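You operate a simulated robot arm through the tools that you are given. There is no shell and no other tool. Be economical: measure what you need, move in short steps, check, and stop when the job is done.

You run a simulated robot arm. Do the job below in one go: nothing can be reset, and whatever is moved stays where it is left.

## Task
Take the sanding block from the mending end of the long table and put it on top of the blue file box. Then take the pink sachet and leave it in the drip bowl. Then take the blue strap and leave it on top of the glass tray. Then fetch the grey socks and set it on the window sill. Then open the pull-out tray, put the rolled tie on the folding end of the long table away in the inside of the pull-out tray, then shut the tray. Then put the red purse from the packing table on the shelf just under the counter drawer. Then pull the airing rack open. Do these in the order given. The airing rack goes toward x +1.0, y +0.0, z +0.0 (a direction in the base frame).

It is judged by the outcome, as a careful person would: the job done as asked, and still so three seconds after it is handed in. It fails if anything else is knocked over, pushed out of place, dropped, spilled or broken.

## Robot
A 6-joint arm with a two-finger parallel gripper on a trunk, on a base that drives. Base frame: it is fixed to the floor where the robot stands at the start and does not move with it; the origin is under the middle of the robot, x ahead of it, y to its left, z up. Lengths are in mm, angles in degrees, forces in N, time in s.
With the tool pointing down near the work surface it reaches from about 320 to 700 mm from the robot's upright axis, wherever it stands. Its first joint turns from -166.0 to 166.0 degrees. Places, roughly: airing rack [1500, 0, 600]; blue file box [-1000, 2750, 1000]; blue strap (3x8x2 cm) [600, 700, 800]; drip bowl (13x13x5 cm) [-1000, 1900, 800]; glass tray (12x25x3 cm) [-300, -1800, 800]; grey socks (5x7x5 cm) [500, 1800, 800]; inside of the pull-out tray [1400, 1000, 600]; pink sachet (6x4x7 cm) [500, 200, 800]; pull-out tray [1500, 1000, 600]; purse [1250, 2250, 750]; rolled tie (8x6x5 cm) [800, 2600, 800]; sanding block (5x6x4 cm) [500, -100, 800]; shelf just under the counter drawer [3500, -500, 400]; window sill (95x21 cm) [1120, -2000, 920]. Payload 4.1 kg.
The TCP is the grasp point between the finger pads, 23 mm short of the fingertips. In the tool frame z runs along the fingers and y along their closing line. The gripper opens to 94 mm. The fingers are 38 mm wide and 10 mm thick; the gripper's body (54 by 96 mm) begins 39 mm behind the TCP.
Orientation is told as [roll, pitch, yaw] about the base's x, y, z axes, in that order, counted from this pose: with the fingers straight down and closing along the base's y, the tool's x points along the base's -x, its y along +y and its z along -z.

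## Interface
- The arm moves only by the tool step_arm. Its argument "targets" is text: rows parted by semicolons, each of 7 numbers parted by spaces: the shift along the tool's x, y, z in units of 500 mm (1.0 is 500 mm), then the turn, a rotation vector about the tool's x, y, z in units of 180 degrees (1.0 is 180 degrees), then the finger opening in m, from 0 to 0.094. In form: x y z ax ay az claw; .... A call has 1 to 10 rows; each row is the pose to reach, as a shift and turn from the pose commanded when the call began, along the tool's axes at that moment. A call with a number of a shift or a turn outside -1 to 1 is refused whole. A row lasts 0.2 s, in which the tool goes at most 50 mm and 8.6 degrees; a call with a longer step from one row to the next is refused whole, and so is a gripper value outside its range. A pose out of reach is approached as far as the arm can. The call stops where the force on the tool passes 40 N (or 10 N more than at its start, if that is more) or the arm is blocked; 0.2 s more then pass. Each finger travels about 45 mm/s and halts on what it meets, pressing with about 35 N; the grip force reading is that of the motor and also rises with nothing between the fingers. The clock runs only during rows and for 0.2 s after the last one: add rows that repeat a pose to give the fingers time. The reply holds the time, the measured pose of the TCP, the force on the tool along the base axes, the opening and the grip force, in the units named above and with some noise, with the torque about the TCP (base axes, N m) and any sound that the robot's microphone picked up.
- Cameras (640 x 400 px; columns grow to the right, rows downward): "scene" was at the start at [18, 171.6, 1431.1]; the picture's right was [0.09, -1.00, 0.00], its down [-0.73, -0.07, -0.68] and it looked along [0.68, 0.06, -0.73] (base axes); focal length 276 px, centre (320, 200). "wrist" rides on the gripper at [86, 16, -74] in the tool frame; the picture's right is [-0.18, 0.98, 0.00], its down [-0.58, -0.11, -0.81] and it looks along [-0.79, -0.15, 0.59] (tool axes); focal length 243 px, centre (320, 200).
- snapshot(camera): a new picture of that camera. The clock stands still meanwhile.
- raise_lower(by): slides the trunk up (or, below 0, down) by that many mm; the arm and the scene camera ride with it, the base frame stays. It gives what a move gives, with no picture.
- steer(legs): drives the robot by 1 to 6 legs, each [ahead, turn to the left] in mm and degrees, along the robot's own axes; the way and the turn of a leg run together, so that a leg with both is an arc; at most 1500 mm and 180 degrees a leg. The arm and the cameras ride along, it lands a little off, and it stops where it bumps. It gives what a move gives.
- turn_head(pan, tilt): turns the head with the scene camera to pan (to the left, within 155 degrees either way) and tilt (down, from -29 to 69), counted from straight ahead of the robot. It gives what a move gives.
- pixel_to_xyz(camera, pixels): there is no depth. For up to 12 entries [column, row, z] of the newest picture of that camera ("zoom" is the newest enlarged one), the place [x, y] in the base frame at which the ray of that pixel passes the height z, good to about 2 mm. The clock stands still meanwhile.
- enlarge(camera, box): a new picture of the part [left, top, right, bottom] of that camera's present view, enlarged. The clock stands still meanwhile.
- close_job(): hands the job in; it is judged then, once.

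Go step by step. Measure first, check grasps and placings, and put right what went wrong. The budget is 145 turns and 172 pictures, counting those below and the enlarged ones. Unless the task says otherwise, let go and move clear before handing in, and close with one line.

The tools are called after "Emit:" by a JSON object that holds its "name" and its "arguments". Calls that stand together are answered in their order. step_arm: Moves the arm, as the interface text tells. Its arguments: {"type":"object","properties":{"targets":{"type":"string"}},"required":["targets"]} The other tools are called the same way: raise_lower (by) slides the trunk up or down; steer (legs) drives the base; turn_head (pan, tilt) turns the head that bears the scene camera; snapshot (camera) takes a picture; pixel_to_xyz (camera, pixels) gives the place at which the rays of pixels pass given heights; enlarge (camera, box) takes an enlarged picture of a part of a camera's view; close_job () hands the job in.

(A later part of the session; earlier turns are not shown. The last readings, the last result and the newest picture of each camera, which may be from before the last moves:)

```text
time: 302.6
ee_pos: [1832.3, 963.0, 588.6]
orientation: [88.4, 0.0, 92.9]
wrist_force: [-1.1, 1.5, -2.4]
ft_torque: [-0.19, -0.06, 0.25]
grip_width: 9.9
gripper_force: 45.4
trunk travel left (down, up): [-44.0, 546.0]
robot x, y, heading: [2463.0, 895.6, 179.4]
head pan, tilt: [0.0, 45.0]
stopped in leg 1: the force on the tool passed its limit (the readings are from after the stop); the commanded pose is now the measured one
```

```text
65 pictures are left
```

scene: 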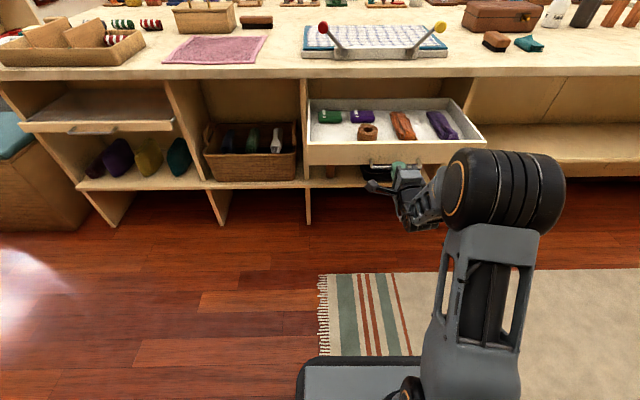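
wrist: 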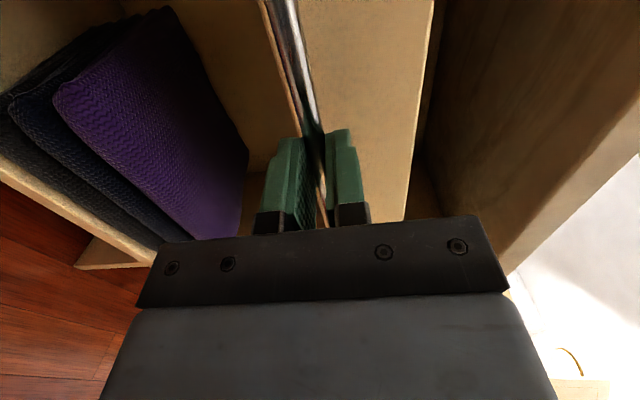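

The tray is open by 200 mm at its stop, with tidy items inside and free room. I'll release, back away and raise the trunk.

Emit:
{"name": "step_arm", "arguments": {"targets": "0 0 0 0 0 0 0.06; 0 0 0 0 0 0 0.06; 0 0 0 0 0 0 0.06; 0 0 0 0 0 0 0.06"}}

Emit:
{"name": "steer", "arguments": {"legs": [[-150, 0]]}}

Emit:
{"name": "raise_lower", "arguments": {"by": 350}}

Emit:
{"name": "turn_head", "arguments": {"pan": -45, "tilt": 25}}

Emit:
{"name": "snapshot", "arguments": {"camera": "scene"}}

Emit:
{"name": "turn_head", "arguments": {"pan": 0, "tilt": 40}}

Emit:
{"name": "enlarge", "arguments": {"camera": "scene", "box": [280, 110, 480, 235]}}

```text
time: 303.6
ee_pos: [1833.2, 963.5, 588.4]
orientation: [88.4, 0.1, 92.9]
wrist_force: [0.3, -0.5, 0.5]
ft_torque: [-0.01, -0.02, 0.01]
grip_width: 59.6
gripper_force: 0.1
trunk travel left (down, up): [-44.0, 546.0]
robot x, y, heading: [2464.4, 897.6, 178.9]
head pan, tilt: [0.0, 45.0]
```

```text
time: 305.0
ee_pos: [1982.6, 958.9, 588.8]
orientation: [88.4, 0.0, 93.0]
wrist_force: [-0.3, 0.4, 0.5]
ft_torque: [0.0, 0.01, 0.07]
grip_width: 60.2
gripper_force: 0.0
trunk travel left (down, up): [-44.0, 546.0]
robot x, y, heading: [2612.2, 887.5, 178.9]
head pan, tilt: [0.0, 45.0]
```

```text
time: 308.4
ee_pos: [1982.7, 958.9, 937.9]
orientation: [88.5, -0.1, 93.0]
wrist_force: [-0.1, 0.4, -0.6]
ft_torque: [0.03, -0.01, 0.03]
grip_width: 59.9
gripper_force: 0.1
trunk travel left (down, up): [-394.0, 196.0]
robot x, y, heading: [2613.1, 892.6, 179.6]
head pan, tilt: [0.0, 45.0]
```

```text
time: 309.6
ee_pos: [1982.6, 959.3, 937.9]
orientation: [88.3, 0.0, 93.1]
wrist_force: [-0.3, -0.2, -1.5]
ft_torque: [-0.02, -0.01, 0.02]
grip_width: 59.9
gripper_force: 0.0
trunk travel left (down, up): [-394.0, 196.0]
robot x, y, heading: [2611.3, 895.5, 179.2]
head pan, tilt: [-45.0, 25.0]
```

```text
64 pictures are left
```

scene: 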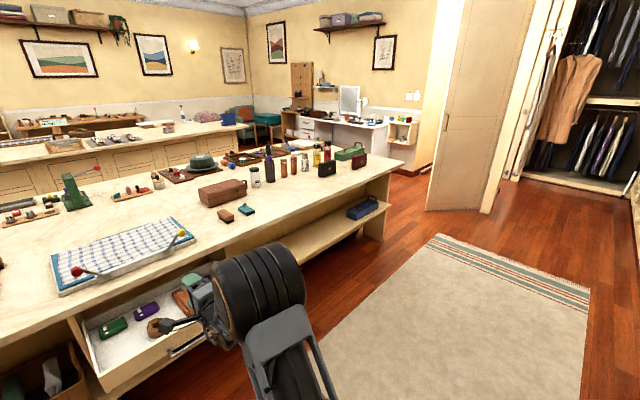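

```text
time: 310.7
ee_pos: [1982.4, 960.6, 938.5]
orientation: [88.5, 0.0, 93.0]
wrist_force: [-0.5, -0.1, -0.1]
ft_torque: [0.01, 0.03, -0.02]
grip_width: 59.9
gripper_force: 0.0
trunk travel left (down, up): [-394.0, 196.0]
robot x, y, heading: [2608.8, 895.8, 178.9]
head pan, tilt: [0.0, 40.0]
```

```text
3.20 times, centred on (380, 172) of scene
```

zoom: 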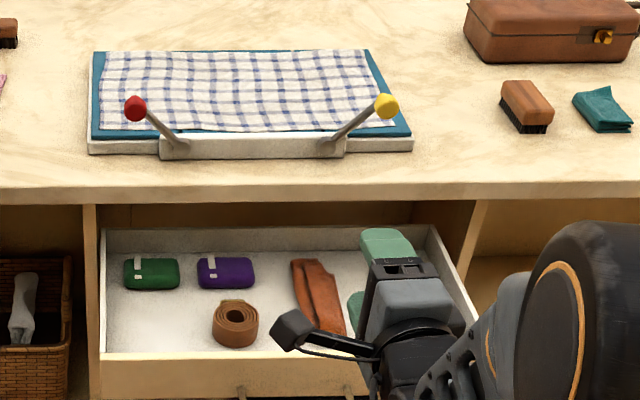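

I'll bring the tool back to pointing down and retract.

Emit:
{"name": "step_arm", "arguments": {"targets": "0 0.03 -0.04 0.0272 0.0272 -0.0272 0.094; 0 0.06 -0.08 0.0544 0.0544 -0.0544 0.094; 0 0.09 -0.12 0.0816 0.0816 -0.0816 0.094; 0 0.12 -0.16 0.1088 0.1088 -0.1088 0.094; 0 0.15 -0.2 0.136 0.136 -0.136 0.094; 0 0.18 -0.24 0.1632 0.1632 -0.1632 0.094; 0 0.21 -0.28 0.1904 0.1904 -0.1904 0.094; 0 0.24 -0.32 0.2176 0.2176 -0.2176 0.094; 0 0.27 -0.36 0.2448 0.2448 -0.2448 0.094; 0 0.3 -0.4 0.272 0.272 -0.272 0.094"}}

Emit:
{"name": "step_arm", "arguments": {"targets": "0 0 0 0.0272 0.0272 -0.0272 0.094; 0 0 0 0.0544 0.0544 -0.0544 0.094; 0 0 0 0.0816 0.0816 -0.0816 0.094; 0 0 0 0.1088 0.1088 -0.1088 0.094; 0 0 0 0.113 0.113 -0.113 0.094; 0 0 0 0.113 0.113 -0.113 0.094"}}

Emit:
{"name": "turn_head", "arguments": {"pan": -60, "tilt": 25}}

Emit:
{"name": "snapshot", "arguments": {"camera": "scene"}}

```text
time: 312.9
ee_pos: [2177.9, 970.7, 1093.0]
orientation: [23.4, -14.3, 159.1]
wrist_force: [0.3, -0.3, 0.7]
ft_torque: [0.01, -0.01, -0.02]
grip_width: 94.0
gripper_force: 0.1
trunk travel left (down, up): [-394.0, 196.0]
robot x, y, heading: [2613.9, 893.0, 179.2]
head pan, tilt: [0.0, 40.0]
```

```text
time: 314.3
ee_pos: [2177.7, 971.0, 1094.7]
orientation: [-0.1, 1.5, -176.9]
wrist_force: [-0.9, -0.7, -0.8]
ft_torque: [0.0, -0.02, -0.01]
grip_width: 93.8
gripper_force: 0.0
trunk travel left (down, up): [-394.0, 196.0]
robot x, y, heading: [2615.6, 895.1, 179.4]
head pan, tilt: [0.0, 40.0]
```

```text
time: 315.6
ee_pos: [2178.1, 970.4, 1093.8]
orientation: [0.1, 1.7, -177.1]
wrist_force: [-0.6, 0.0, 0.3]
ft_torque: [-0.02, -0.02, 0.0]
grip_width: 94.2
gripper_force: 0.1
trunk travel left (down, up): [-394.0, 196.0]
robot x, y, heading: [2611.7, 897.2, 179.3]
head pan, tilt: [-60.0, 25.0]
```

```text
62 pictures are left
```

scene: 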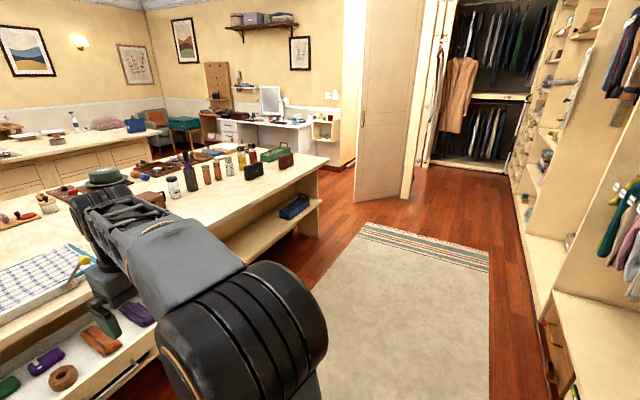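

Emit:
{"name": "pixel_to_xyz", "arguments": {"camera": "scene", "pixels": [[354, 202, 0], [402, 192, 0], [340, 166, 0], [330, 158, 780], [318, 236, 0], [310, 142, 300], [286, 165, 780], [254, 176, 780]]}}

Emit:
{"name": "enlarge", "arguments": {"camera": "scene", "box": [150, 80, 370, 220]}}

```text
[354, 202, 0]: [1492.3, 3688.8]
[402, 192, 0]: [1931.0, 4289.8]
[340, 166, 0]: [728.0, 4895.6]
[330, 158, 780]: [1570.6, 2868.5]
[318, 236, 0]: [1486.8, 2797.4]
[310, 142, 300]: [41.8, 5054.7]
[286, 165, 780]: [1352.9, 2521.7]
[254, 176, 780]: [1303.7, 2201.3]
```

```text
2.86 times, centred on (260, 150) of scene
```

zoom: 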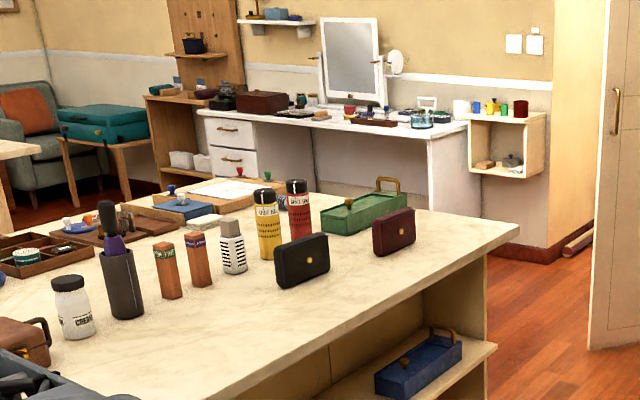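

The table's end is at y≈2868 with about 800 mm before the door leaf at (1492,3689), so I can pass. I'll drive to (2150,3250) first.

Emit:
{"name": "step_arm", "arguments": {"targets": "0.07 0 0 0 0 0 0.094; 0.14 0 -0.02 0 0 0 0.094"}}

Emit:
{"name": "steer", "arguments": {"legs": [[0, -78], [1200, 0], [1180, 0], [0, 79]]}}

Emit:
{"name": "turn_head", "arguments": {"pan": 0, "tilt": 35}}

Emit:
{"name": "snapshot", "arguments": {"camera": "scene"}}

```text
time: 316.2
ee_pos: [2247.4, 973.7, 1105.4]
orientation: [0.0, 1.6, -177.0]
wrist_force: [-0.2, 0.0, 0.9]
ft_torque: [-0.02, -0.01, 0.0]
grip_width: 94.1
gripper_force: 0.0
trunk travel left (down, up): [-394.0, 196.0]
robot x, y, heading: [2613.6, 895.8, 179.1]
head pan, tilt: [-60.0, 25.0]
```

```text
time: 334.6
ee_pos: [1728.3, 3276.3, 1105.4]
orientation: [0.0, 1.6, -174.5]
wrist_force: [-0.6, -0.9, 0.7]
ft_torque: [-0.03, -0.01, -0.02]
grip_width: 94.1
gripper_force: 0.0
trunk travel left (down, up): [-394.0, 196.0]
robot x, y, heading: [2095.8, 3212.4, -178.4]
head pan, tilt: [-60.0, 25.0]
```

```text
time: 335.9
ee_pos: [1729.6, 3276.8, 1105.3]
orientation: [0.0, 1.6, -174.4]
wrist_force: [0.4, 0.1, 0.1]
ft_torque: [0.02, 0.02, 0.05]
grip_width: 94.0
gripper_force: 0.1
trunk travel left (down, up): [-394.0, 196.0]
robot x, y, heading: [2098.0, 3213.1, -178.5]
head pan, tilt: [0.0, 35.0]
```

```text
60 pictures are left
```

scene: 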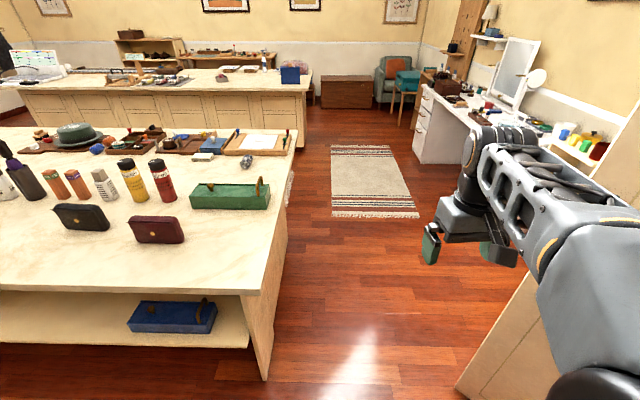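

Emit:
{"name": "pixel_to_xyz", "arguments": {"camera": "scene", "pixels": [[246, 163, 800], [155, 240, 780], [82, 228, 780], [298, 150, 780], [265, 293, 780]]}}

Emit:
{"name": "steer", "arguments": {"legs": [[0, -3], [1230, 0], [0, 91]]}}

Emit:
{"name": "snapshot", "arguments": {"camera": "wrist"}}

Emit:
{"name": "turn_head", "arguments": {"pan": 15, "tilt": 40}}

Emit:
{"name": "snapshot", "arguments": {"camera": "scene"}}

```text
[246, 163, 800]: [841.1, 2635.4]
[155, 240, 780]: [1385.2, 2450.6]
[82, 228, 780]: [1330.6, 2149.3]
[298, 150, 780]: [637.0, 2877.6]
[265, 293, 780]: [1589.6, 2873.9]
```

```text
time: 346.4
ee_pos: [799.2, 2855.3, 1105.2]
orientation: [0.1, 1.6, -84.4]
wrist_force: [0.4, 0.3, -0.3]
ft_torque: [-0.02, -0.01, 0.01]
grip_width: 93.8
gripper_force: 0.0
trunk travel left (down, up): [-394.0, 196.0]
robot x, y, heading: [858.9, 3221.6, -88.6]
head pan, tilt: [0.0, 35.0]
```

```text
59 pictures are left
```

wrist: 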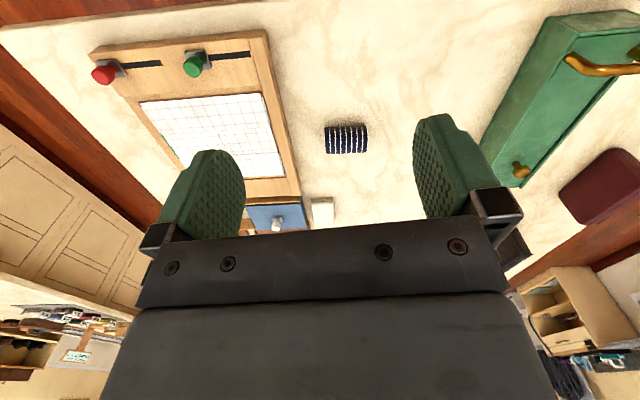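

```text
time: 347.2
ee_pos: [799.5, 2853.7, 1104.6]
orientation: [0.0, 1.6, -84.2]
wrist_force: [-0.8, -0.2, -1.2]
ft_torque: [0.02, 0.0, -0.04]
grip_width: 94.1
gripper_force: 0.2
trunk travel left (down, up): [-394.0, 196.0]
robot x, y, heading: [861.8, 3223.9, -88.4]
head pan, tilt: [15.0, 40.0]
```

```text
58 pictures are left
```

scene: 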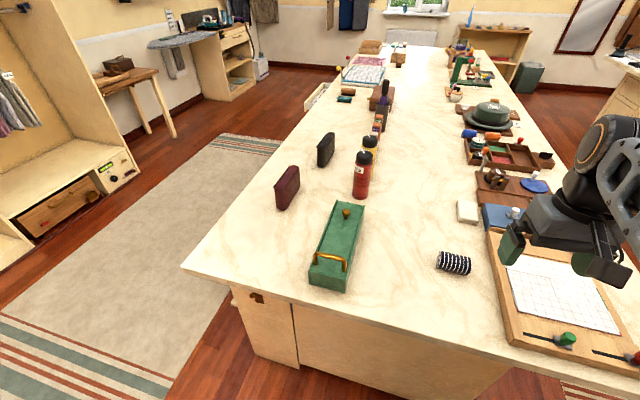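

The rolled tie (navy with white stripes) is at wrist (346,138). I'll zoom and measure.

Emit:
{"name": "enlarge", "arguments": {"camera": "wrist", "box": [290, 100, 410, 175]}}

Emit:
{"name": "pixel_to_xyz", "arguments": {"camera": "wrist", "pixels": [[325, 128, 795], [366, 124, 795], [328, 154, 820], [367, 152, 820], [325, 138, 805], [367, 138, 805], [346, 125, 785], [346, 153, 825]]}}

```text
5.33 times, centred on (350, 138) of wrist
```

zoom: 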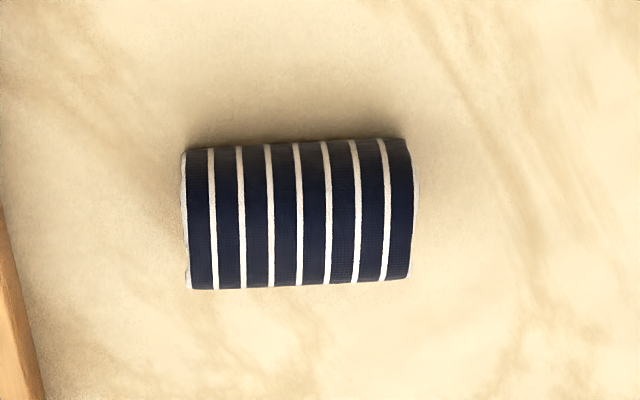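

```text
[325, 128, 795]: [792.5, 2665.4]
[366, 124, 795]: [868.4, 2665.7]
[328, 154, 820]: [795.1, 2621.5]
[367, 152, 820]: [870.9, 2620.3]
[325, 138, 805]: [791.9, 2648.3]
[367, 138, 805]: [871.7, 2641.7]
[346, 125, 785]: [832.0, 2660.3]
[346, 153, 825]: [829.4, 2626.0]
```

The tie lies along x, centre (831,2642), 78×50 mm. I'll move above it while turning the tool so the fingers close along y, across the roll.

Emit:
{"name": "step_arm", "arguments": {"targets": "-0.043 0.002 0.03 0 0 -0.047 0.09; -0.086 0.004 0.06 0 0 -0.094 0.09; -0.128 0.006 0.09 0 0 -0.141 0.09; -0.171 0.008 0.12 0 0 -0.187 0.09; -0.214 0.01 0.15 0 0 -0.234 0.09; -0.257 0.012 0.18 0 0 -0.281 0.09; -0.3 0.014 0.21 0 0 -0.328 0.09; -0.343 0.017 0.24 0 0 -0.375 0.09; -0.386 0.019 0.27 0 0 -0.421 0.09; -0.428 0.021 0.3 0 -0.005 -0.468 0.09"}}

Emit:
{"name": "snapshot", "arguments": {"camera": "wrist"}}

```text
time: 349.4
ee_pos: [831.7, 2646.2, 950.0]
orientation: [0.9, -0.6, 0.1]
wrist_force: [1.0, 0.2, 0.8]
ft_torque: [0.0, 0.0, 0.03]
grip_width: 90.0
gripper_force: 0.1
trunk travel left (down, up): [-394.0, 196.0]
robot x, y, heading: [859.4, 3223.2, -88.1]
head pan, tilt: [15.0, 40.0]
```

```text
56 pictures are left
```

wrist: 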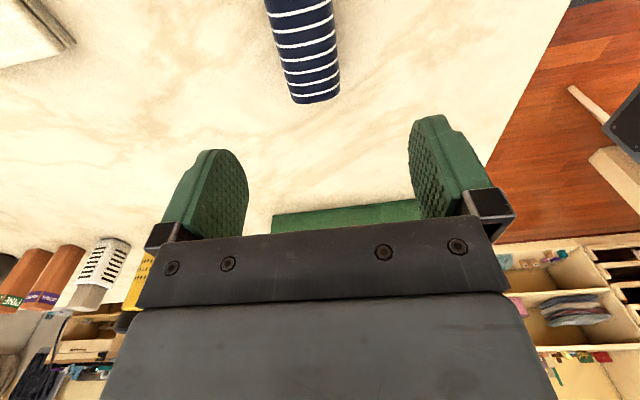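

Emit:
{"name": "pixel_to_xyz", "arguments": {"camera": "wrist", "pixels": [[281, 65, 805], [338, 55, 805], [318, 103, 805], [268, 5, 805], [332, 0, 805]]}}

```text
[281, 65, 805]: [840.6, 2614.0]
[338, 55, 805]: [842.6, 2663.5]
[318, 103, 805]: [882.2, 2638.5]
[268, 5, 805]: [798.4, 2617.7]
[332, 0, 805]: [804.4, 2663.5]
```

Shift 6 mm in −y, descend and grip.

Emit:
{"name": "step_arm", "arguments": {"targets": "-0.006 -0.012 0.08 0.005 0.003 0 0.09; -0.006 -0.012 0.17 0.005 0.003 0 0.09; -0.006 -0.012 0.24 0.005 0.003 0 0.09; -0.006 -0.012 0.275 0.005 0.003 0 0.09; -0.006 -0.012 0.284 0.005 0.003 0 0.09; -0.006 -0.012 0.284 0.005 0.003 0 0.03; -0.006 -0.012 0.284 0.005 0.003 0 0.03; -0.006 -0.012 0.284 0.005 0.003 0 0.03; -0.006 -0.012 0.284 0.005 0.003 0 0.03; -0.006 -0.012 0.284 0.005 0.003 0 0.03"}}

Emit:
{"name": "step_arm", "arguments": {"targets": "0 0 -0.08 0 0 0 0.03; 0 0 -0.17 0 0 0 0.03; 0 0 -0.26 0 0 0 0.03; 0 0 -0.35 0 0 0 0.03; 0 0 -0.44 0 0 0 0.03; 0 0 -0.53 0 0 0 0.03; 0 0 -0.6 0 0 0 0.03"}}

Emit:
{"name": "snapshot", "arguments": {"camera": "wrist"}}

```text
time: 351.6
ee_pos: [834.5, 2645.1, 807.3]
orientation: [0.0, 0.1, -0.1]
wrist_force: [0.7, 0.9, 0.3]
ft_torque: [-0.02, -0.01, 0.03]
grip_width: 54.4
gripper_force: 35.1
trunk travel left (down, up): [-394.0, 196.0]
robot x, y, heading: [860.2, 3224.5, -88.4]
head pan, tilt: [15.0, 40.0]
```

```text
time: 353.2
ee_pos: [833.4, 2645.0, 1106.3]
orientation: [0.0, 0.0, -0.2]
wrist_force: [0.4, 0.1, -0.3]
ft_torque: [0.03, 0.0, -0.01]
grip_width: 54.4
gripper_force: 35.3
trunk travel left (down, up): [-394.0, 196.0]
robot x, y, heading: [860.2, 3220.1, -88.1]
head pan, tilt: [15.0, 40.0]
```

```text
55 pictures are left
```

wrist: 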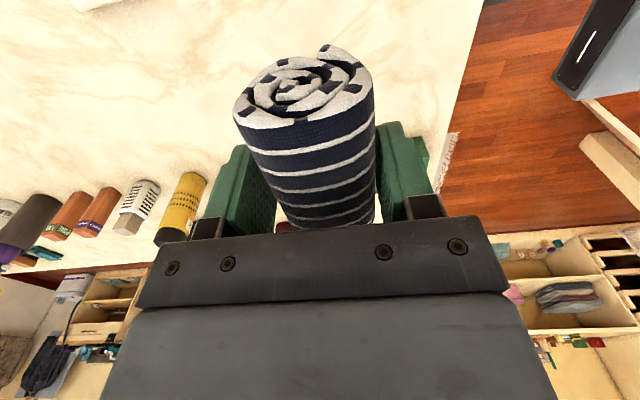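

Tie held at 54 mm. I'll retract and drive back around to the tray.

Emit:
{"name": "step_arm", "arguments": {"targets": "0 0.09 0 0 0 0 0.03; 0 0.18 0 0 0 0 0.03; 0 0.27 0 0 0 0 0.03; 0 0.36 0 0 0 0 0.03; 0 0.42 0 0 0 0 0.03"}}

Emit:
{"name": "steer", "arguments": {"legs": [[0, 88], [740, 0], [740, 0], [0, -90]]}}

```text
time: 354.4
ee_pos: [834.7, 2853.9, 1105.4]
orientation: [0.1, 0.1, -0.1]
wrist_force: [0.2, 0.6, -1.1]
ft_torque: [-0.01, 0.03, 0.02]
grip_width: 54.3
gripper_force: 35.6
trunk travel left (down, up): [-394.0, 196.0]
robot x, y, heading: [864.5, 3219.3, -88.2]
head pan, tilt: [15.0, 40.0]
```

```text
time: 369.6
ee_pos: [2286.9, 2858.8, 1105.7]
orientation: [0.0, 0.1, -3.3]
wrist_force: [-0.4, 1.5, -0.7]
ft_torque: [-0.03, 0.02, 0.05]
grip_width: 54.5
gripper_force: 35.1
trunk travel left (down, up): [-394.0, 196.0]
robot x, y, heading: [2332.2, 3231.6, -91.2]
head pan, tilt: [15.0, 40.0]
```

Emit:
{"name": "steer", "arguments": {"legs": [[0, 1.5], [1200, 0], [1160, 0], [0, -90]]}}

Emit:
{"name": "turn_head", "arguments": {"pan": -10, "tilt": 45}}

Emit:
{"name": "snapshot", "arguments": {"camera": "scene"}}

```text
time: 385.4
ee_pos: [1960.3, 899.9, 1106.1]
orientation: [0.2, 0.1, -91.7]
wrist_force: [-0.1, -0.1, -0.4]
ft_torque: [-0.02, 0.01, 0.0]
grip_width: 54.3
gripper_force: 35.1
trunk travel left (down, up): [-394.0, 196.0]
robot x, y, heading: [2331.1, 866.7, -179.9]
head pan, tilt: [15.0, 40.0]
```

```text
time: 386.3
ee_pos: [1959.4, 899.9, 1105.4]
orientation: [0.0, 0.1, -91.7]
wrist_force: [0.1, -0.7, -0.6]
ft_torque: [0.0, -0.01, 0.0]
grip_width: 54.5
gripper_force: 34.7
trunk travel left (down, up): [-394.0, 196.0]
robot x, y, heading: [2330.2, 864.0, -179.8]
head pan, tilt: [-10.0, 45.0]
```

```text
54 pictures are left
```

scene: 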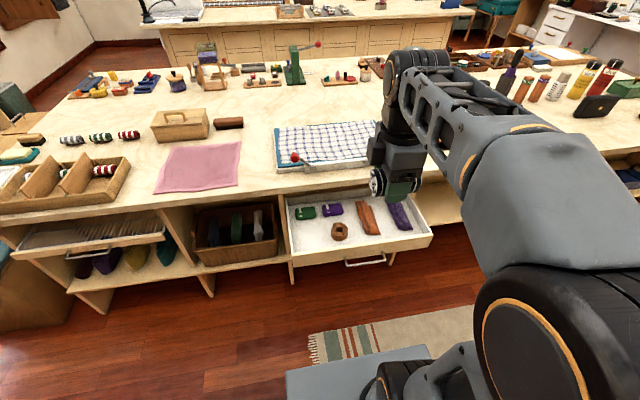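

The tray is open and visible at (355,225). Zooming to choose a free spot.

Emit:
{"name": "enlarge", "arguments": {"camera": "scene", "box": [275, 180, 435, 280]}}

Emit:
{"name": "pixel_to_xyz", "arguments": {"camera": "zoom", "pixels": [[75, 295, 600], [240, 262, 600], [70, 180, 600], [110, 160, 600], [260, 208, 600], [410, 215, 600], [350, 115, 620], [65, 320, 650], [625, 230, 650], [620, 215, 650], [55, 310, 650]]}}

```text
4.00 times, centred on (355, 230) of scene
```

zoom: 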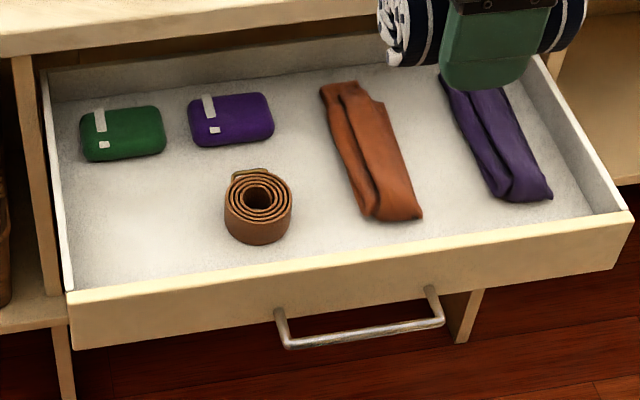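

```text
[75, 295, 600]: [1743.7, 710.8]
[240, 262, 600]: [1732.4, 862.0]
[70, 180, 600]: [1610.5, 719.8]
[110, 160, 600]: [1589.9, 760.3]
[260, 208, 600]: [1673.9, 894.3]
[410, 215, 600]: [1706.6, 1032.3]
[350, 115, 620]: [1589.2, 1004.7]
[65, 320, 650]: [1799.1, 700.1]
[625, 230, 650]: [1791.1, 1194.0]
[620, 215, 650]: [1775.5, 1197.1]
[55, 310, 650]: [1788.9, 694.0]
```

I'll use the free area at the front left, centre (1705,780). First lower the trunk 300 mm, then move over it and part-way down.

Emit:
{"name": "raise_lower", "arguments": {"by": -300}}

Emit:
{"name": "step_arm", "arguments": {"targets": "-0.04 -0.084 0 0 0 0 0.03; -0.085 -0.167 0 0 0 0 0.03; -0.128 -0.251 0 0 0 0 0.03; -0.17 -0.335 0 0 0 0 0.03; -0.213 -0.418 0 0 0 0 0.03; -0.255 -0.502 0 0 0 0 0.03; -0.255 -0.502 0.08 0 0 0 0.03; -0.255 -0.502 0.16 0 0 0 0.03; -0.255 -0.502 0.22 0 0 0 0.03; -0.255 -0.502 0.22 0 0 0 0.03"}}

Emit:
{"name": "snapshot", "arguments": {"camera": "wrist"}}

Emit:
{"name": "snapshot", "arguments": {"camera": "scene"}}

```text
time: 389.3
ee_pos: [1960.1, 899.1, 806.0]
orientation: [0.1, 0.2, -91.8]
wrist_force: [-0.3, 0.5, -0.6]
ft_torque: [0.02, 0.01, 0.0]
grip_width: 54.3
gripper_force: 35.1
trunk travel left (down, up): [-94.0, 496.0]
robot x, y, heading: [2327.8, 865.6, -179.8]
head pan, tilt: [-10.0, 45.0]
```

```text
time: 391.5
ee_pos: [1706.4, 779.4, 695.5]
orientation: [0.1, 0.1, -91.7]
wrist_force: [-0.2, 0.5, -0.8]
ft_torque: [0.0, 0.0, 0.0]
grip_width: 54.0
gripper_force: 35.3
trunk travel left (down, up): [-94.0, 496.0]
robot x, y, heading: [2329.6, 866.4, -179.5]
head pan, tilt: [-10.0, 45.0]
```

```text
52 pictures are left
```

wrist: 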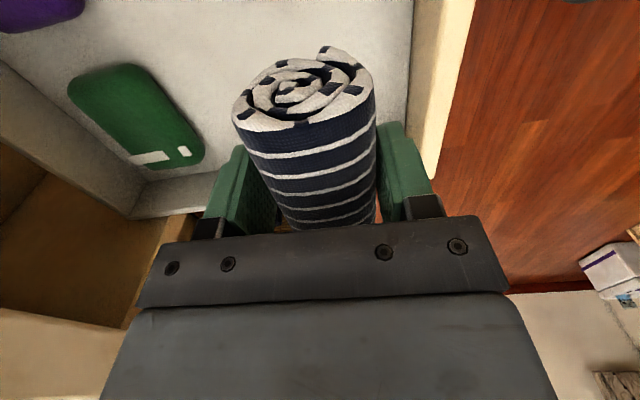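

```text
51 pictures are left
```

scene: 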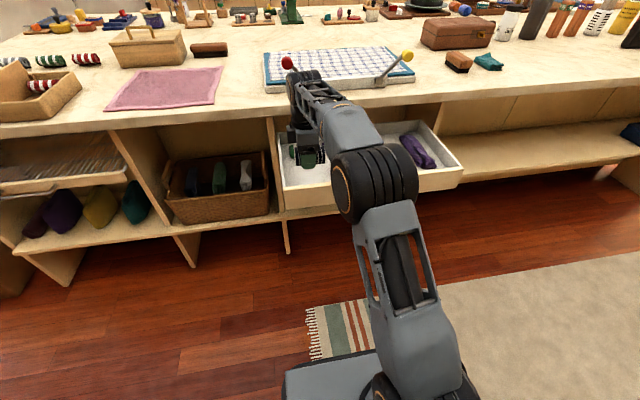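

Emit:
{"name": "pixel_to_xyz", "arguments": {"camera": "wrist", "pixels": [[412, 40, 600], [437, 60, 665], [470, 60, 665], [200, 150, 615], [150, 80, 615], [220, 195, 600], [125, 215, 660]]}}

```text
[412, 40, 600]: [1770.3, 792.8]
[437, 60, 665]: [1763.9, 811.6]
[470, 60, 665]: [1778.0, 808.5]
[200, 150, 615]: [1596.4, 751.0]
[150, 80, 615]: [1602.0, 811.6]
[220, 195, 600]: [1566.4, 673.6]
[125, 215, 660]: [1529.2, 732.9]
```

The spot is clear: front panel inner face x≈1768, green item at x≤1600. Lowering to the floor of the tray.

Emit:
{"name": "step_arm", "arguments": {"targets": "0 -0.01 0.05 0 0 0 0.03; 0 -0.01 0.09 0 0 0 0.03; 0 -0.01 0.11 0 0 0 0.03; 0 -0.01 0.12 0 0 0 0.03; 0 -0.01 0.126 0 0 0 0.03; 0 -0.01 0.132 0 0 0 0.03; 0 -0.01 0.138 0 0 0 0.03; 0 -0.01 0.144 0 0 0 0.03; 0 -0.01 0.15 0 0 0 0.03; 0 -0.01 0.156 0 0 0 0.03"}}

Emit:
{"name": "snapshot", "arguments": {"camera": "wrist"}}

```text
time: 393.8
ee_pos: [1698.3, 779.3, 624.9]
orientation: [-0.9, -0.1, -91.6]
wrist_force: [-1.1, -0.5, 13.6]
ft_torque: [0.07, -0.07, 0.02]
grip_width: 54.1
gripper_force: 35.3
trunk travel left (down, up): [-94.0, 496.0]
robot x, y, heading: [2329.1, 863.4, -179.6]
head pan, tilt: [-10.0, 45.0]
stopped in row 10: the force on the tool passed its limit (the readings are from after the stop); the commanded pose is now the measured one
```

```text
50 pictures are left
```

wrist: 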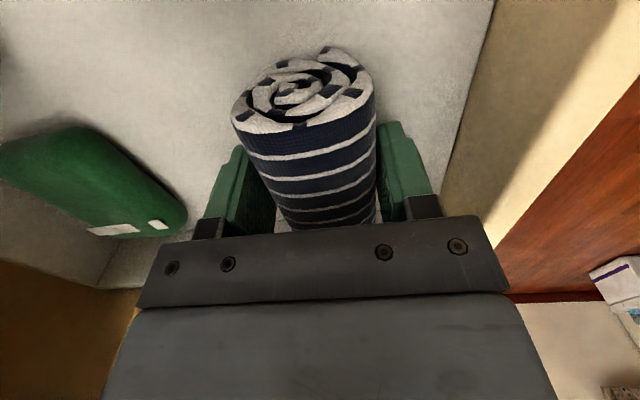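

Contact at 625, so the tie sits on the tray floor. Releasing and rising.

Emit:
{"name": "step_arm", "arguments": {"targets": "0 0 -0.002 0 0 0 0.06; 0 0 -0.002 0 0 0 0.068; 0 0 -0.002 0 0 0 0.068; 0 0 -0.04 0 0 0 0.068; 0 0 -0.12 0 0 0 0.068; 0 0 -0.21 0 0 0 0.068; 0 0 -0.3 0 0 0 0.068; 0 0 -0.36 0 0 0 0.068; 0.02 0.09 -0.36 0 0 0 0.08; 0.04 0.18 -0.36 0 0 0 0.09"}}

Emit:
{"name": "step_arm", "arguments": {"targets": "0.03 0.09 0 0 0 0 0.094; 0.08 0.17 0 0 0 0 0.094; 0.14 0.24 0 0 0 0 0.094; 0.2 0.31 0 0 0 0 0.094"}}

Emit:
{"name": "enlarge", "arguments": {"camera": "scene", "box": [250, 110, 470, 250]}}

```text
time: 396.0
ee_pos: [1789.8, 796.2, 799.8]
orientation: [-0.5, 0.0, -91.7]
wrist_force: [-0.5, 0.7, -0.9]
ft_torque: [0.01, -0.03, 0.01]
grip_width: 90.1
gripper_force: 0.1
trunk travel left (down, up): [-94.0, 496.0]
robot x, y, heading: [2331.1, 864.7, -179.8]
head pan, tilt: [-10.0, 45.0]
```

```text
time: 397.0
ee_pos: [1949.8, 891.8, 797.5]
orientation: [-0.7, -0.2, -91.7]
wrist_force: [-0.6, 1.3, 0.0]
ft_torque: [0.0, 0.02, -0.03]
grip_width: 94.0
gripper_force: 0.0
trunk travel left (down, up): [-94.0, 496.0]
robot x, y, heading: [2328.5, 865.5, -180.1]
head pan, tilt: [-10.0, 45.0]
```

```text
2.86 times, centred on (360, 180) of scene
```

zoom: 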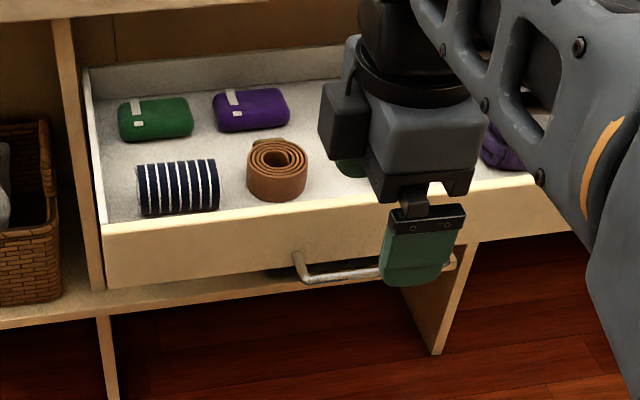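

The tie lies in the tray. To shut it I'll back off 200 mm, point the tool horizontally (90° about tool x), and push the panel with closed fingertips.

Emit:
{"name": "steer", "arguments": {"legs": [[-210, 0]]}}

Emit:
{"name": "step_arm", "arguments": {"targets": "0.008 -0.05 0.02 0.047 0 0 0.06; 0.016 -0.1 0.04 0.094 0 0 0.03; 0.024 -0.15 0.06 0.141 0 0 0; 0.032 -0.2 0.08 0.188 0 0 0; 0.04 -0.25 0.1 0.235 0 0 0; 0.048 -0.3 0.12 0.282 0 0 0; 0.056 -0.35 0.14 0.329 0 0 0; 0.064 -0.4 0.16 0.376 0 0 0; 0.072 -0.45 0.18 0.423 0 0 0; 0.08 -0.5 0.2 0.47 0 0 0"}}

Emit:
{"name": "snapshot", "arguments": {"camera": "scene"}}

```text
time: 398.6
ee_pos: [2160.1, 890.9, 797.6]
orientation: [-0.5, -0.1, -91.4]
wrist_force: [-0.3, -0.1, -0.2]
ft_torque: [0.02, 0.03, -0.04]
grip_width: 94.0
gripper_force: 0.1
trunk travel left (down, up): [-94.0, 496.0]
robot x, y, heading: [2540.0, 861.8, -179.5]
head pan, tilt: [-10.0, 45.0]
```

```text
time: 400.9
ee_pos: [1909.7, 935.8, 699.8]
orientation: [-85.2, -0.1, -91.4]
wrist_force: [0.2, 0.2, 0.6]
ft_torque: [-0.01, -0.02, -0.01]
grip_width: 0.0
gripper_force: 34.8
out of reach, approached as far as the arm can: row 7, 8, 9
trunk travel left (down, up): [-94.0, 496.0]
robot x, y, heading: [2538.9, 862.6, -179.4]
head pan, tilt: [-10.0, 45.0]
```

```text
48 pictures are left
```

scene: 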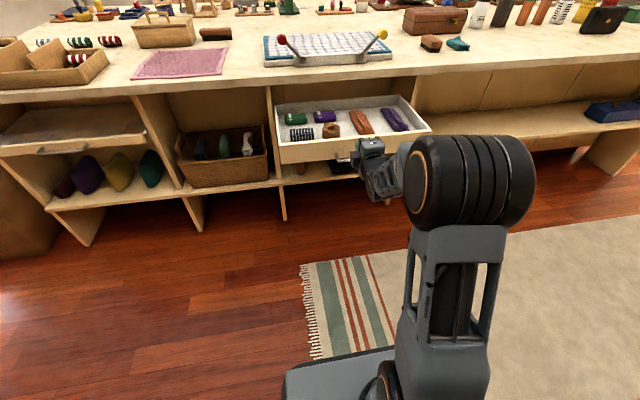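

Option works (tool nearly horizontal). I'll finish levelling, lower the trunk to z≈632 and push by driving ahead.

Emit:
{"name": "step_arm", "arguments": {"targets": "0 0 0 0.026 0 0 0; 0 0 0 0.026 0 0 0"}}

Emit:
{"name": "raise_lower", "arguments": {"by": -66}}

Emit:
{"name": "steer", "arguments": {"legs": [[85, 0]]}}

Emit:
{"name": "enlarge", "arguments": {"camera": "scene", "box": [250, 80, 450, 205]}}

```text
time: 401.4
ee_pos: [1911.3, 935.5, 700.2]
orientation: [-89.9, -0.1, -91.3]
wrist_force: [-0.6, 0.1, 0.0]
ft_torque: [-0.02, -0.04, 0.03]
grip_width: 0.0
gripper_force: 34.7
trunk travel left (down, up): [-94.0, 496.0]
robot x, y, heading: [2538.2, 865.7, -179.9]
head pan, tilt: [-10.0, 45.0]
```

```text
time: 402.5
ee_pos: [1911.3, 935.6, 633.4]
orientation: [-89.7, 0.0, -91.4]
wrist_force: [-0.3, -0.4, 0.4]
ft_torque: [-0.02, -0.04, 0.0]
grip_width: 0.2
gripper_force: 35.3
trunk travel left (down, up): [-28.0, 562.0]
robot x, y, heading: [2540.0, 861.5, -179.5]
head pan, tilt: [-10.0, 45.0]
```

```text
time: 403.6
ee_pos: [1825.4, 935.8, 634.1]
orientation: [-89.8, 0.0, -91.5]
wrist_force: [-0.1, -0.3, -0.6]
ft_torque: [0.01, -0.03, 0.0]
grip_width: 0.2
gripper_force: 34.8
trunk travel left (down, up): [-28.0, 562.0]
robot x, y, heading: [2455.2, 864.5, -179.8]
head pan, tilt: [-10.0, 45.0]
```

```text
3.20 times, centred on (350, 142) of scene
```

zoom: 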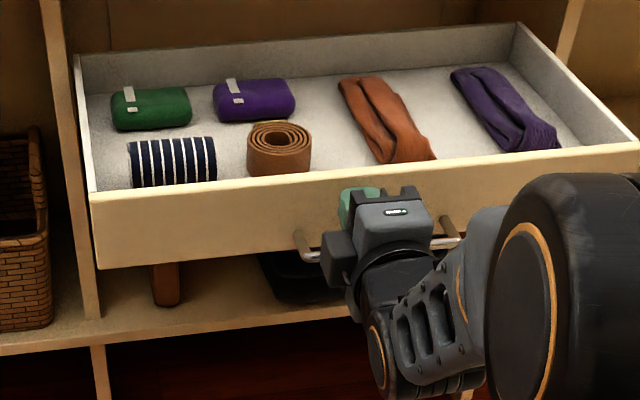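

Fingertips are just before the panel, above the handle. Pushing in.

Emit:
{"name": "steer", "arguments": {"legs": [[120, 0], [85, 0]]}}

Emit:
{"name": "snapshot", "arguments": {"camera": "scene"}}

```text
time: 405.5
ee_pos: [1620.8, 935.5, 633.9]
orientation: [-89.8, -0.1, -91.6]
wrist_force: [0.7, -0.6, 0.4]
ft_torque: [0.0, -0.03, -0.03]
grip_width: 0.0
gripper_force: 34.8
trunk travel left (down, up): [-28.0, 562.0]
robot x, y, heading: [2252.7, 860.7, -179.9]
head pan, tilt: [-10.0, 45.0]
```

```text
46 pictures are left
```

scene: 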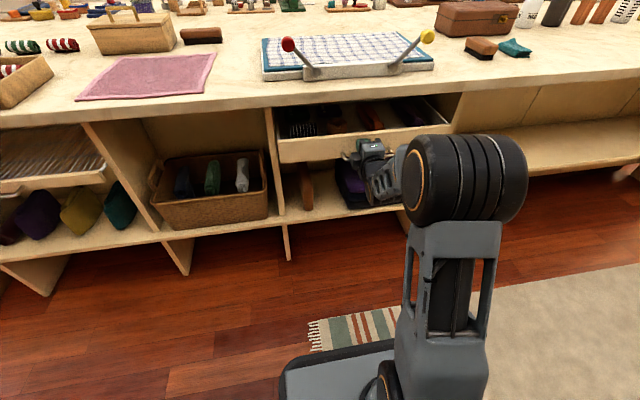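

It's nearly closed; pushing the last bit until it meets its stop.

Emit:
{"name": "steer", "arguments": {"legs": [[12, 0], [12, 0], [12, 0]]}}

Emit:
{"name": "enlarge", "arguments": {"camera": "scene", "box": [230, 80, 470, 230]}}

```text
time: 406.6
ee_pos: [1603.4, 935.9, 635.3]
orientation: [-90.0, 0.1, -91.5]
wrist_force: [9.9, -0.3, 3.4]
ft_torque: [-0.16, 0.05, 0.19]
grip_width: 0.0
gripper_force: 34.9
trunk travel left (down, up): [-28.0, 562.0]
robot x, y, heading: [2230.3, 862.8, -179.7]
head pan, tilt: [-10.0, 45.0]
stopped in leg 2: the force on the tool passed its limit (the readings are from after the stop); the commanded pose is now the measured one
```

```text
2.67 times, centred on (350, 155) of scene
```

zoom: 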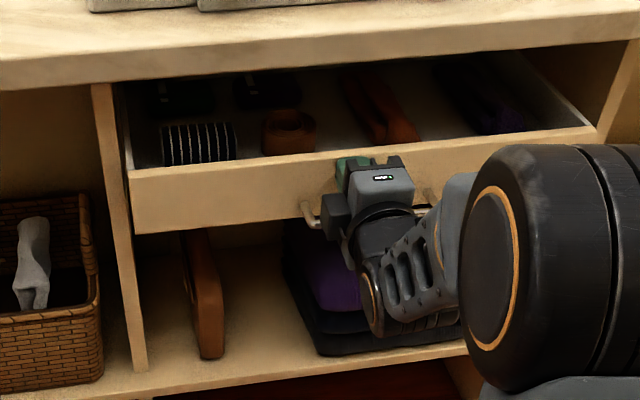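

The tray met its stop: shut. I'll back off, raise the trunk and return the tool to pointing down.

Emit:
{"name": "steer", "arguments": {"legs": [[-300, 0]]}}

Emit:
{"name": "raise_lower", "arguments": {"by": 370}}

Emit:
{"name": "step_arm", "arguments": {"targets": "0 -0.02 -0.045 -0.047 0 0 0.02; 0 -0.04 -0.09 -0.094 0 0 0.04; 0 -0.06 -0.135 -0.141 0 0 0.06; 0 -0.08 -0.18 -0.188 0 0 0.09; 0 -0.1 -0.225 -0.235 0 0 0.094; 0 -0.12 -0.27 -0.282 0 0 0.094; 0 -0.14 -0.315 -0.329 0 0 0.094; 0 -0.16 -0.36 -0.376 0 0 0.094; 0 -0.18 -0.405 -0.423 0 0 0.094; 0 -0.2 -0.45 -0.47 0 0 0.094"}}

Emit:
{"name": "step_arm", "arguments": {"targets": "0 0 0 -0.03 0 0 0.094; 0 0 0 -0.03 0 0 0.094"}}

Emit:
{"name": "snapshot", "arguments": {"camera": "scene"}}

```text
time: 408.7
ee_pos: [1908.8, 936.1, 633.8]
orientation: [-89.9, -0.1, -91.6]
wrist_force: [0.2, 0.1, 0.1]
ft_torque: [0.01, 0.03, -0.02]
grip_width: 0.0
gripper_force: 34.6
trunk travel left (down, up): [-28.0, 562.0]
robot x, y, heading: [2534.7, 863.1, -179.7]
head pan, tilt: [-10.0, 45.0]
```

```text
time: 412.3
ee_pos: [1908.1, 937.6, 1005.0]
orientation: [-89.8, 0.0, -91.6]
wrist_force: [0.2, -0.6, -0.4]
ft_torque: [-0.01, 0.05, -0.02]
grip_width: 0.0
gripper_force: 35.2
trunk travel left (down, up): [-398.0, 192.0]
robot x, y, heading: [2537.4, 862.0, -179.7]
head pan, tilt: [-10.0, 45.0]
```

```text
time: 414.5
ee_pos: [2140.6, 952.3, 1083.3]
orientation: [-11.1, -12.1, -89.8]
wrist_force: [0.1, -1.2, 1.0]
ft_torque: [0.02, -0.02, 0.01]
grip_width: 94.3
gripper_force: 0.0
out of reach, approached as far as the arm can: row 4, 5, 6, 7, 8, 9, 10
trunk travel left (down, up): [-398.0, 192.0]
robot x, y, heading: [2536.1, 862.4, -179.6]
head pan, tilt: [-10.0, 45.0]
```

```text
time: 415.1
ee_pos: [2140.7, 955.1, 1079.4]
orientation: [-6.9, -14.2, -89.6]
wrist_force: [-0.2, 0.0, 0.7]
ft_torque: [0.02, -0.01, 0.03]
grip_width: 94.2
gripper_force: 0.0
out of reach, approached as far as the arm can: row 1, 2
trunk travel left (down, up): [-398.0, 192.0]
robot x, y, heading: [2537.7, 862.6, -179.7]
head pan, tilt: [-10.0, 45.0]
```

```text
44 pictures are left
```

scene: 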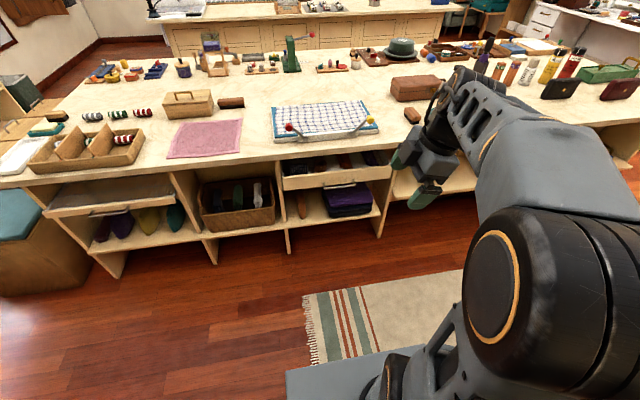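

The wrist is at a limit at this yaw. I'll rotate the tool back to its usual yaw (about tool z), moving slightly outward.

Emit:
{"name": "step_arm", "arguments": {"targets": "-0.015 -0.015 0 0 0 0.045 0.094; -0.03 -0.03 0 0 0 0.09 0.094; -0.045 -0.045 0 0 0 0.135 0.094; -0.06 -0.06 0 0 0 0.18 0.094; -0.075 -0.075 0 0 0 0.225 0.094; -0.09 -0.09 0 0 0 0.27 0.094; -0.105 -0.105 0 0 0 0.315 0.094; -0.12 -0.12 0 0 0 0.36 0.094; -0.12 -0.12 0 0 0 0.405 0.094; -0.12 -0.12 0 0 0 0.45 0.094"}}

```text
time: 417.3
ee_pos: [2081.3, 901.7, 1094.7]
orientation: [13.7, -8.7, -172.6]
wrist_force: [0.3, -0.7, -0.4]
ft_torque: [-0.02, 0.02, -0.02]
grip_width: 94.0
gripper_force: 0.1
out of reach, approached as far as the arm can: row 1, 2, 3, 4, 5, 6, 7, 8, 9, 10
trunk travel left (down, up): [-398.0, 192.0]
robot x, y, heading: [2535.3, 863.8, -179.8]
head pan, tilt: [-10.0, 45.0]
```

Emit:
{"name": "step_arm", "arguments": {"targets": "-0.02 0 0 0.026 0.016 0 0.094; -0.04 0 0 0.052 0.032 0 0.094; -0.06 0 0 0.076 0.048 0 0.094; -0.06 0 0 0.076 0.048 0 0.094"}}

```text
time: 418.3
ee_pos: [2057.2, 896.4, 1079.7]
orientation: [14.7, -6.1, -172.3]
wrist_force: [0.6, 0.4, -0.7]
ft_torque: [-0.01, -0.02, -0.01]
grip_width: 94.1
gripper_force: 0.0
out of reach, approached as far as the arm can: row 1, 2, 3, 4
trunk travel left (down, up): [-398.0, 192.0]
robot x, y, heading: [2537.7, 866.0, -179.7]
head pan, tilt: [-10.0, 45.0]
```

Emit:
{"name": "step_arm", "arguments": {"targets": "-0.04 0 0.03 0.02 0.01 0 0.094; -0.08 0 0.06 0.04 0.02 0 0.094; -0.12 0 0.09 0.06 0.03 0 0.094; -0.16 0 0.12 0.08 0.035 0 0.094; -0.2 0 0.15 0.082 0.035 0 0.094; -0.2 0 0.15 0.082 0.035 0 0.094; -0.2 0 0.15 0.082 0.035 0 0.094"}}

Emit:
{"name": "snapshot", "arguments": {"camera": "scene"}}

```text
time: 419.9
ee_pos: [1975.5, 862.7, 996.3]
orientation: [15.0, -3.5, -171.7]
wrist_force: [0.1, -1.0, 0.3]
ft_torque: [0.0, -0.01, -0.01]
grip_width: 94.1
gripper_force: 0.2
out of reach, approached as far as the arm can: row 1, 2, 3, 4, 5, 6, 7
trunk travel left (down, up): [-398.0, 192.0]
robot x, y, heading: [2538.3, 861.1, -179.5]
head pan, tilt: [-10.0, 45.0]
```

```text
43 pictures are left
```

scene: 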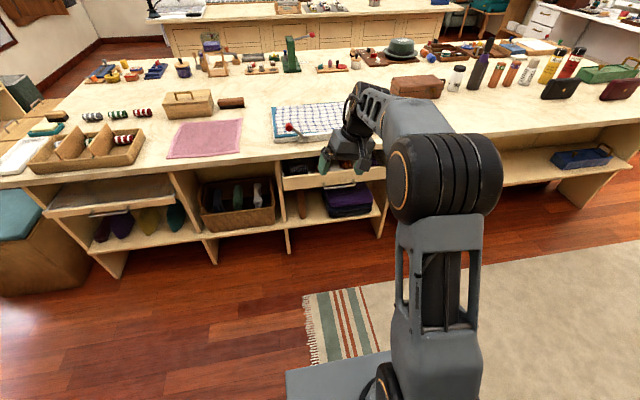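

Emit:
{"name": "enlarge", "arguments": {"camera": "scene", "box": [280, 60, 520, 240]}}

```text
2.22 times, centred on (400, 150) of scene
```

zoom: 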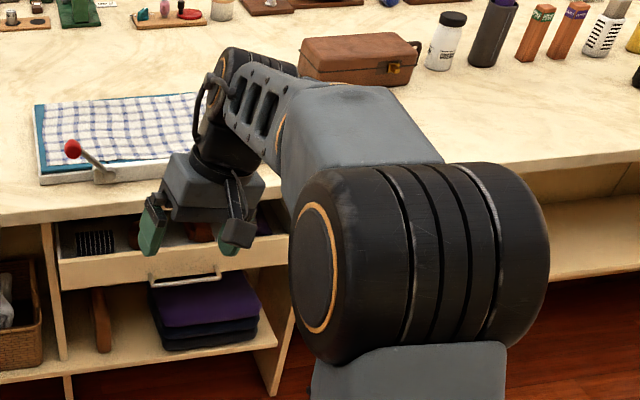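

The roll stays about 15° off, probably because a wrist joint is at its limit in a flipped branch. For the purse I can use a pitched grasp anyway. I'll raise the trunk and drive to the purse at about (1385,2450).

Emit:
{"name": "raise_lower", "arguments": {"by": 100}}

Emit:
{"name": "steer", "arguments": {"legs": [[0, -76], [1560, 0], [0, 75]]}}

Emit:
{"name": "turn_head", "arguments": {"pan": 0, "tilt": 40}}

Emit:
{"name": "snapshot", "arguments": {"camera": "scene"}}

Emit:
{"name": "snapshot", "arguments": {"camera": "wrist"}}

```text
time: 421.2
ee_pos: [1975.2, 862.7, 1095.1]
orientation: [15.0, -3.4, -171.8]
wrist_force: [-0.1, -0.6, 0.2]
ft_torque: [0.02, -0.01, -0.01]
grip_width: 93.8
gripper_force: 0.1
trunk travel left (down, up): [-498.0, 92.0]
robot x, y, heading: [2538.2, 860.7, -179.7]
head pan, tilt: [-10.0, 45.0]
```

```text
refused: 1560 is not a number from -1500 to 1500
```

```text
time: 421.9
ee_pos: [1973.0, 862.9, 1095.3]
orientation: [15.0, -3.5, -171.8]
wrist_force: [1.2, -0.2, 1.2]
ft_torque: [0.01, -0.01, 0.0]
grip_width: 94.0
gripper_force: 0.1
trunk travel left (down, up): [-498.0, 92.0]
robot x, y, heading: [2533.9, 864.7, -179.9]
head pan, tilt: [0.0, 40.0]
```

```text
41 pictures are left
```

scene: 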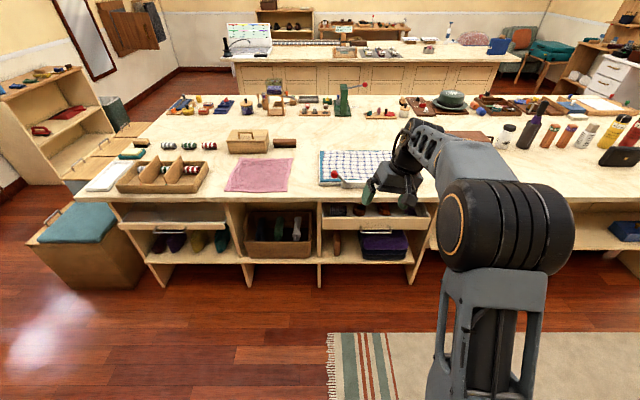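

```text
40 pictures are left
```

wrist: 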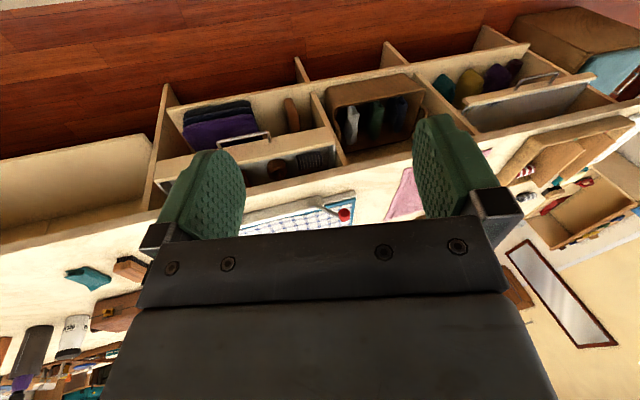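

Emit:
{"name": "steer", "arguments": {"legs": [[0, -76], [800, 0], [760, 0], [0, 75]]}}

Emit:
{"name": "turn_head", "arguments": {"pan": 0, "tilt": 42}}

Emit:
{"name": "snapshot", "arguments": {"camera": "scene"}}

```text
time: 436.4
ee_pos: [1566.5, 2389.1, 1094.9]
orientation: [15.0, -3.5, -173.1]
wrist_force: [-0.3, -0.6, 0.7]
ft_torque: [0.02, 0.0, 0.0]
grip_width: 93.9
gripper_force: 0.1
trunk travel left (down, up): [-498.0, 92.0]
robot x, y, heading: [2129.7, 2378.2, 178.8]
head pan, tilt: [0.0, 40.0]
```

```text
time: 437.0
ee_pos: [1566.3, 2388.7, 1094.7]
orientation: [15.0, -3.5, -173.2]
wrist_force: [-0.8, -0.2, 0.2]
ft_torque: [-0.01, -0.03, 0.03]
grip_width: 94.0
gripper_force: 0.1
trunk travel left (down, up): [-498.0, 92.0]
robot x, y, heading: [2128.7, 2376.0, 178.6]
head pan, tilt: [0.0, 42.0]
```

```text
39 pictures are left
```

scene: 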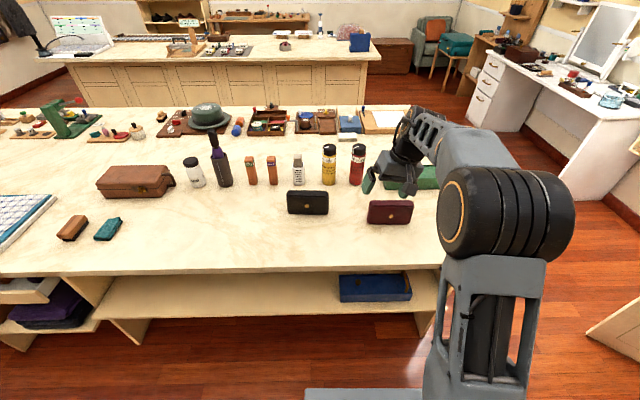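

The red purse is at scene (390,212). Zooming to measure.

Emit:
{"name": "enlarge", "arguments": {"camera": "scene", "box": [340, 170, 440, 245]}}

Emit:
{"name": "pixel_to_xyz", "arguments": {"camera": "scene", "pixels": [[370, 224, 780], [410, 223, 780], [368, 203, 830], [412, 203, 830], [369, 199, 850], [412, 200, 850], [288, 214, 780], [328, 214, 780], [390, 188, 780]]}}

```text
5.33 times, centred on (390, 208) of scene
```

zoom: 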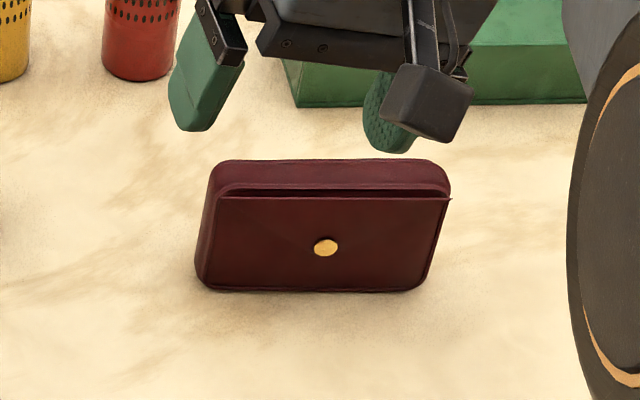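

```text
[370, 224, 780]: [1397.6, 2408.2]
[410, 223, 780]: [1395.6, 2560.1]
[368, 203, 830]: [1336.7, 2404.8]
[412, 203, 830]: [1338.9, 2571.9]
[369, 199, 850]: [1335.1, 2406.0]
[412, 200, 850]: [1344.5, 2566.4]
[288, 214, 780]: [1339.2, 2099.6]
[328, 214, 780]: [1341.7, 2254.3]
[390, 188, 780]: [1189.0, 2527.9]
```

The purse is 150 long (y 2408–2560), 40 thick (x 1357–1397) and about 87 tall. I'll grip its +y end with the tool pitched 45°, so it stays upright and can go into the shelf, from the table's end facing −y. Driving round.

Emit:
{"name": "steer", "arguments": {"legs": [[0, -88], [860, 0], [0, 90], [740, 0], [0, 90]]}}

Emit:
{"name": "turn_head", "arguments": {"pan": 0, "tilt": 48}}

Emit:
{"name": "snapshot", "arguments": {"camera": "scene"}}

```text
time: 456.6
ee_pos: [1387.9, 2691.3, 1094.6]
orientation: [15.0, -3.5, -81.6]
wrist_force: [-0.6, -0.4, 1.0]
ft_torque: [0.0, -0.01, 0.02]
grip_width: 93.8
gripper_force: 0.1
trunk travel left (down, up): [-498.0, 92.0]
robot x, y, heading: [1386.8, 3255.9, -89.5]
head pan, tilt: [0.0, 42.0]
```

```text
time: 457.3
ee_pos: [1387.7, 2692.6, 1094.9]
orientation: [14.9, -3.5, -81.6]
wrist_force: [0.0, 0.1, 0.8]
ft_torque: [-0.02, 0.0, 0.0]
grip_width: 94.1
gripper_force: 0.0
trunk travel left (down, up): [-498.0, 92.0]
robot x, y, heading: [1385.5, 3255.3, -89.6]
head pan, tilt: [0.0, 48.0]
```

```text
37 pictures are left
```

scene: 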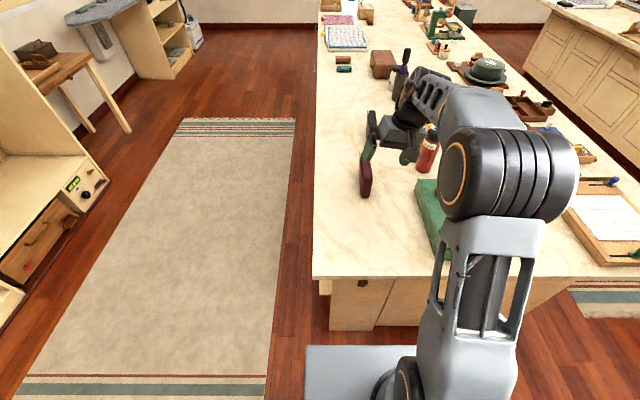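

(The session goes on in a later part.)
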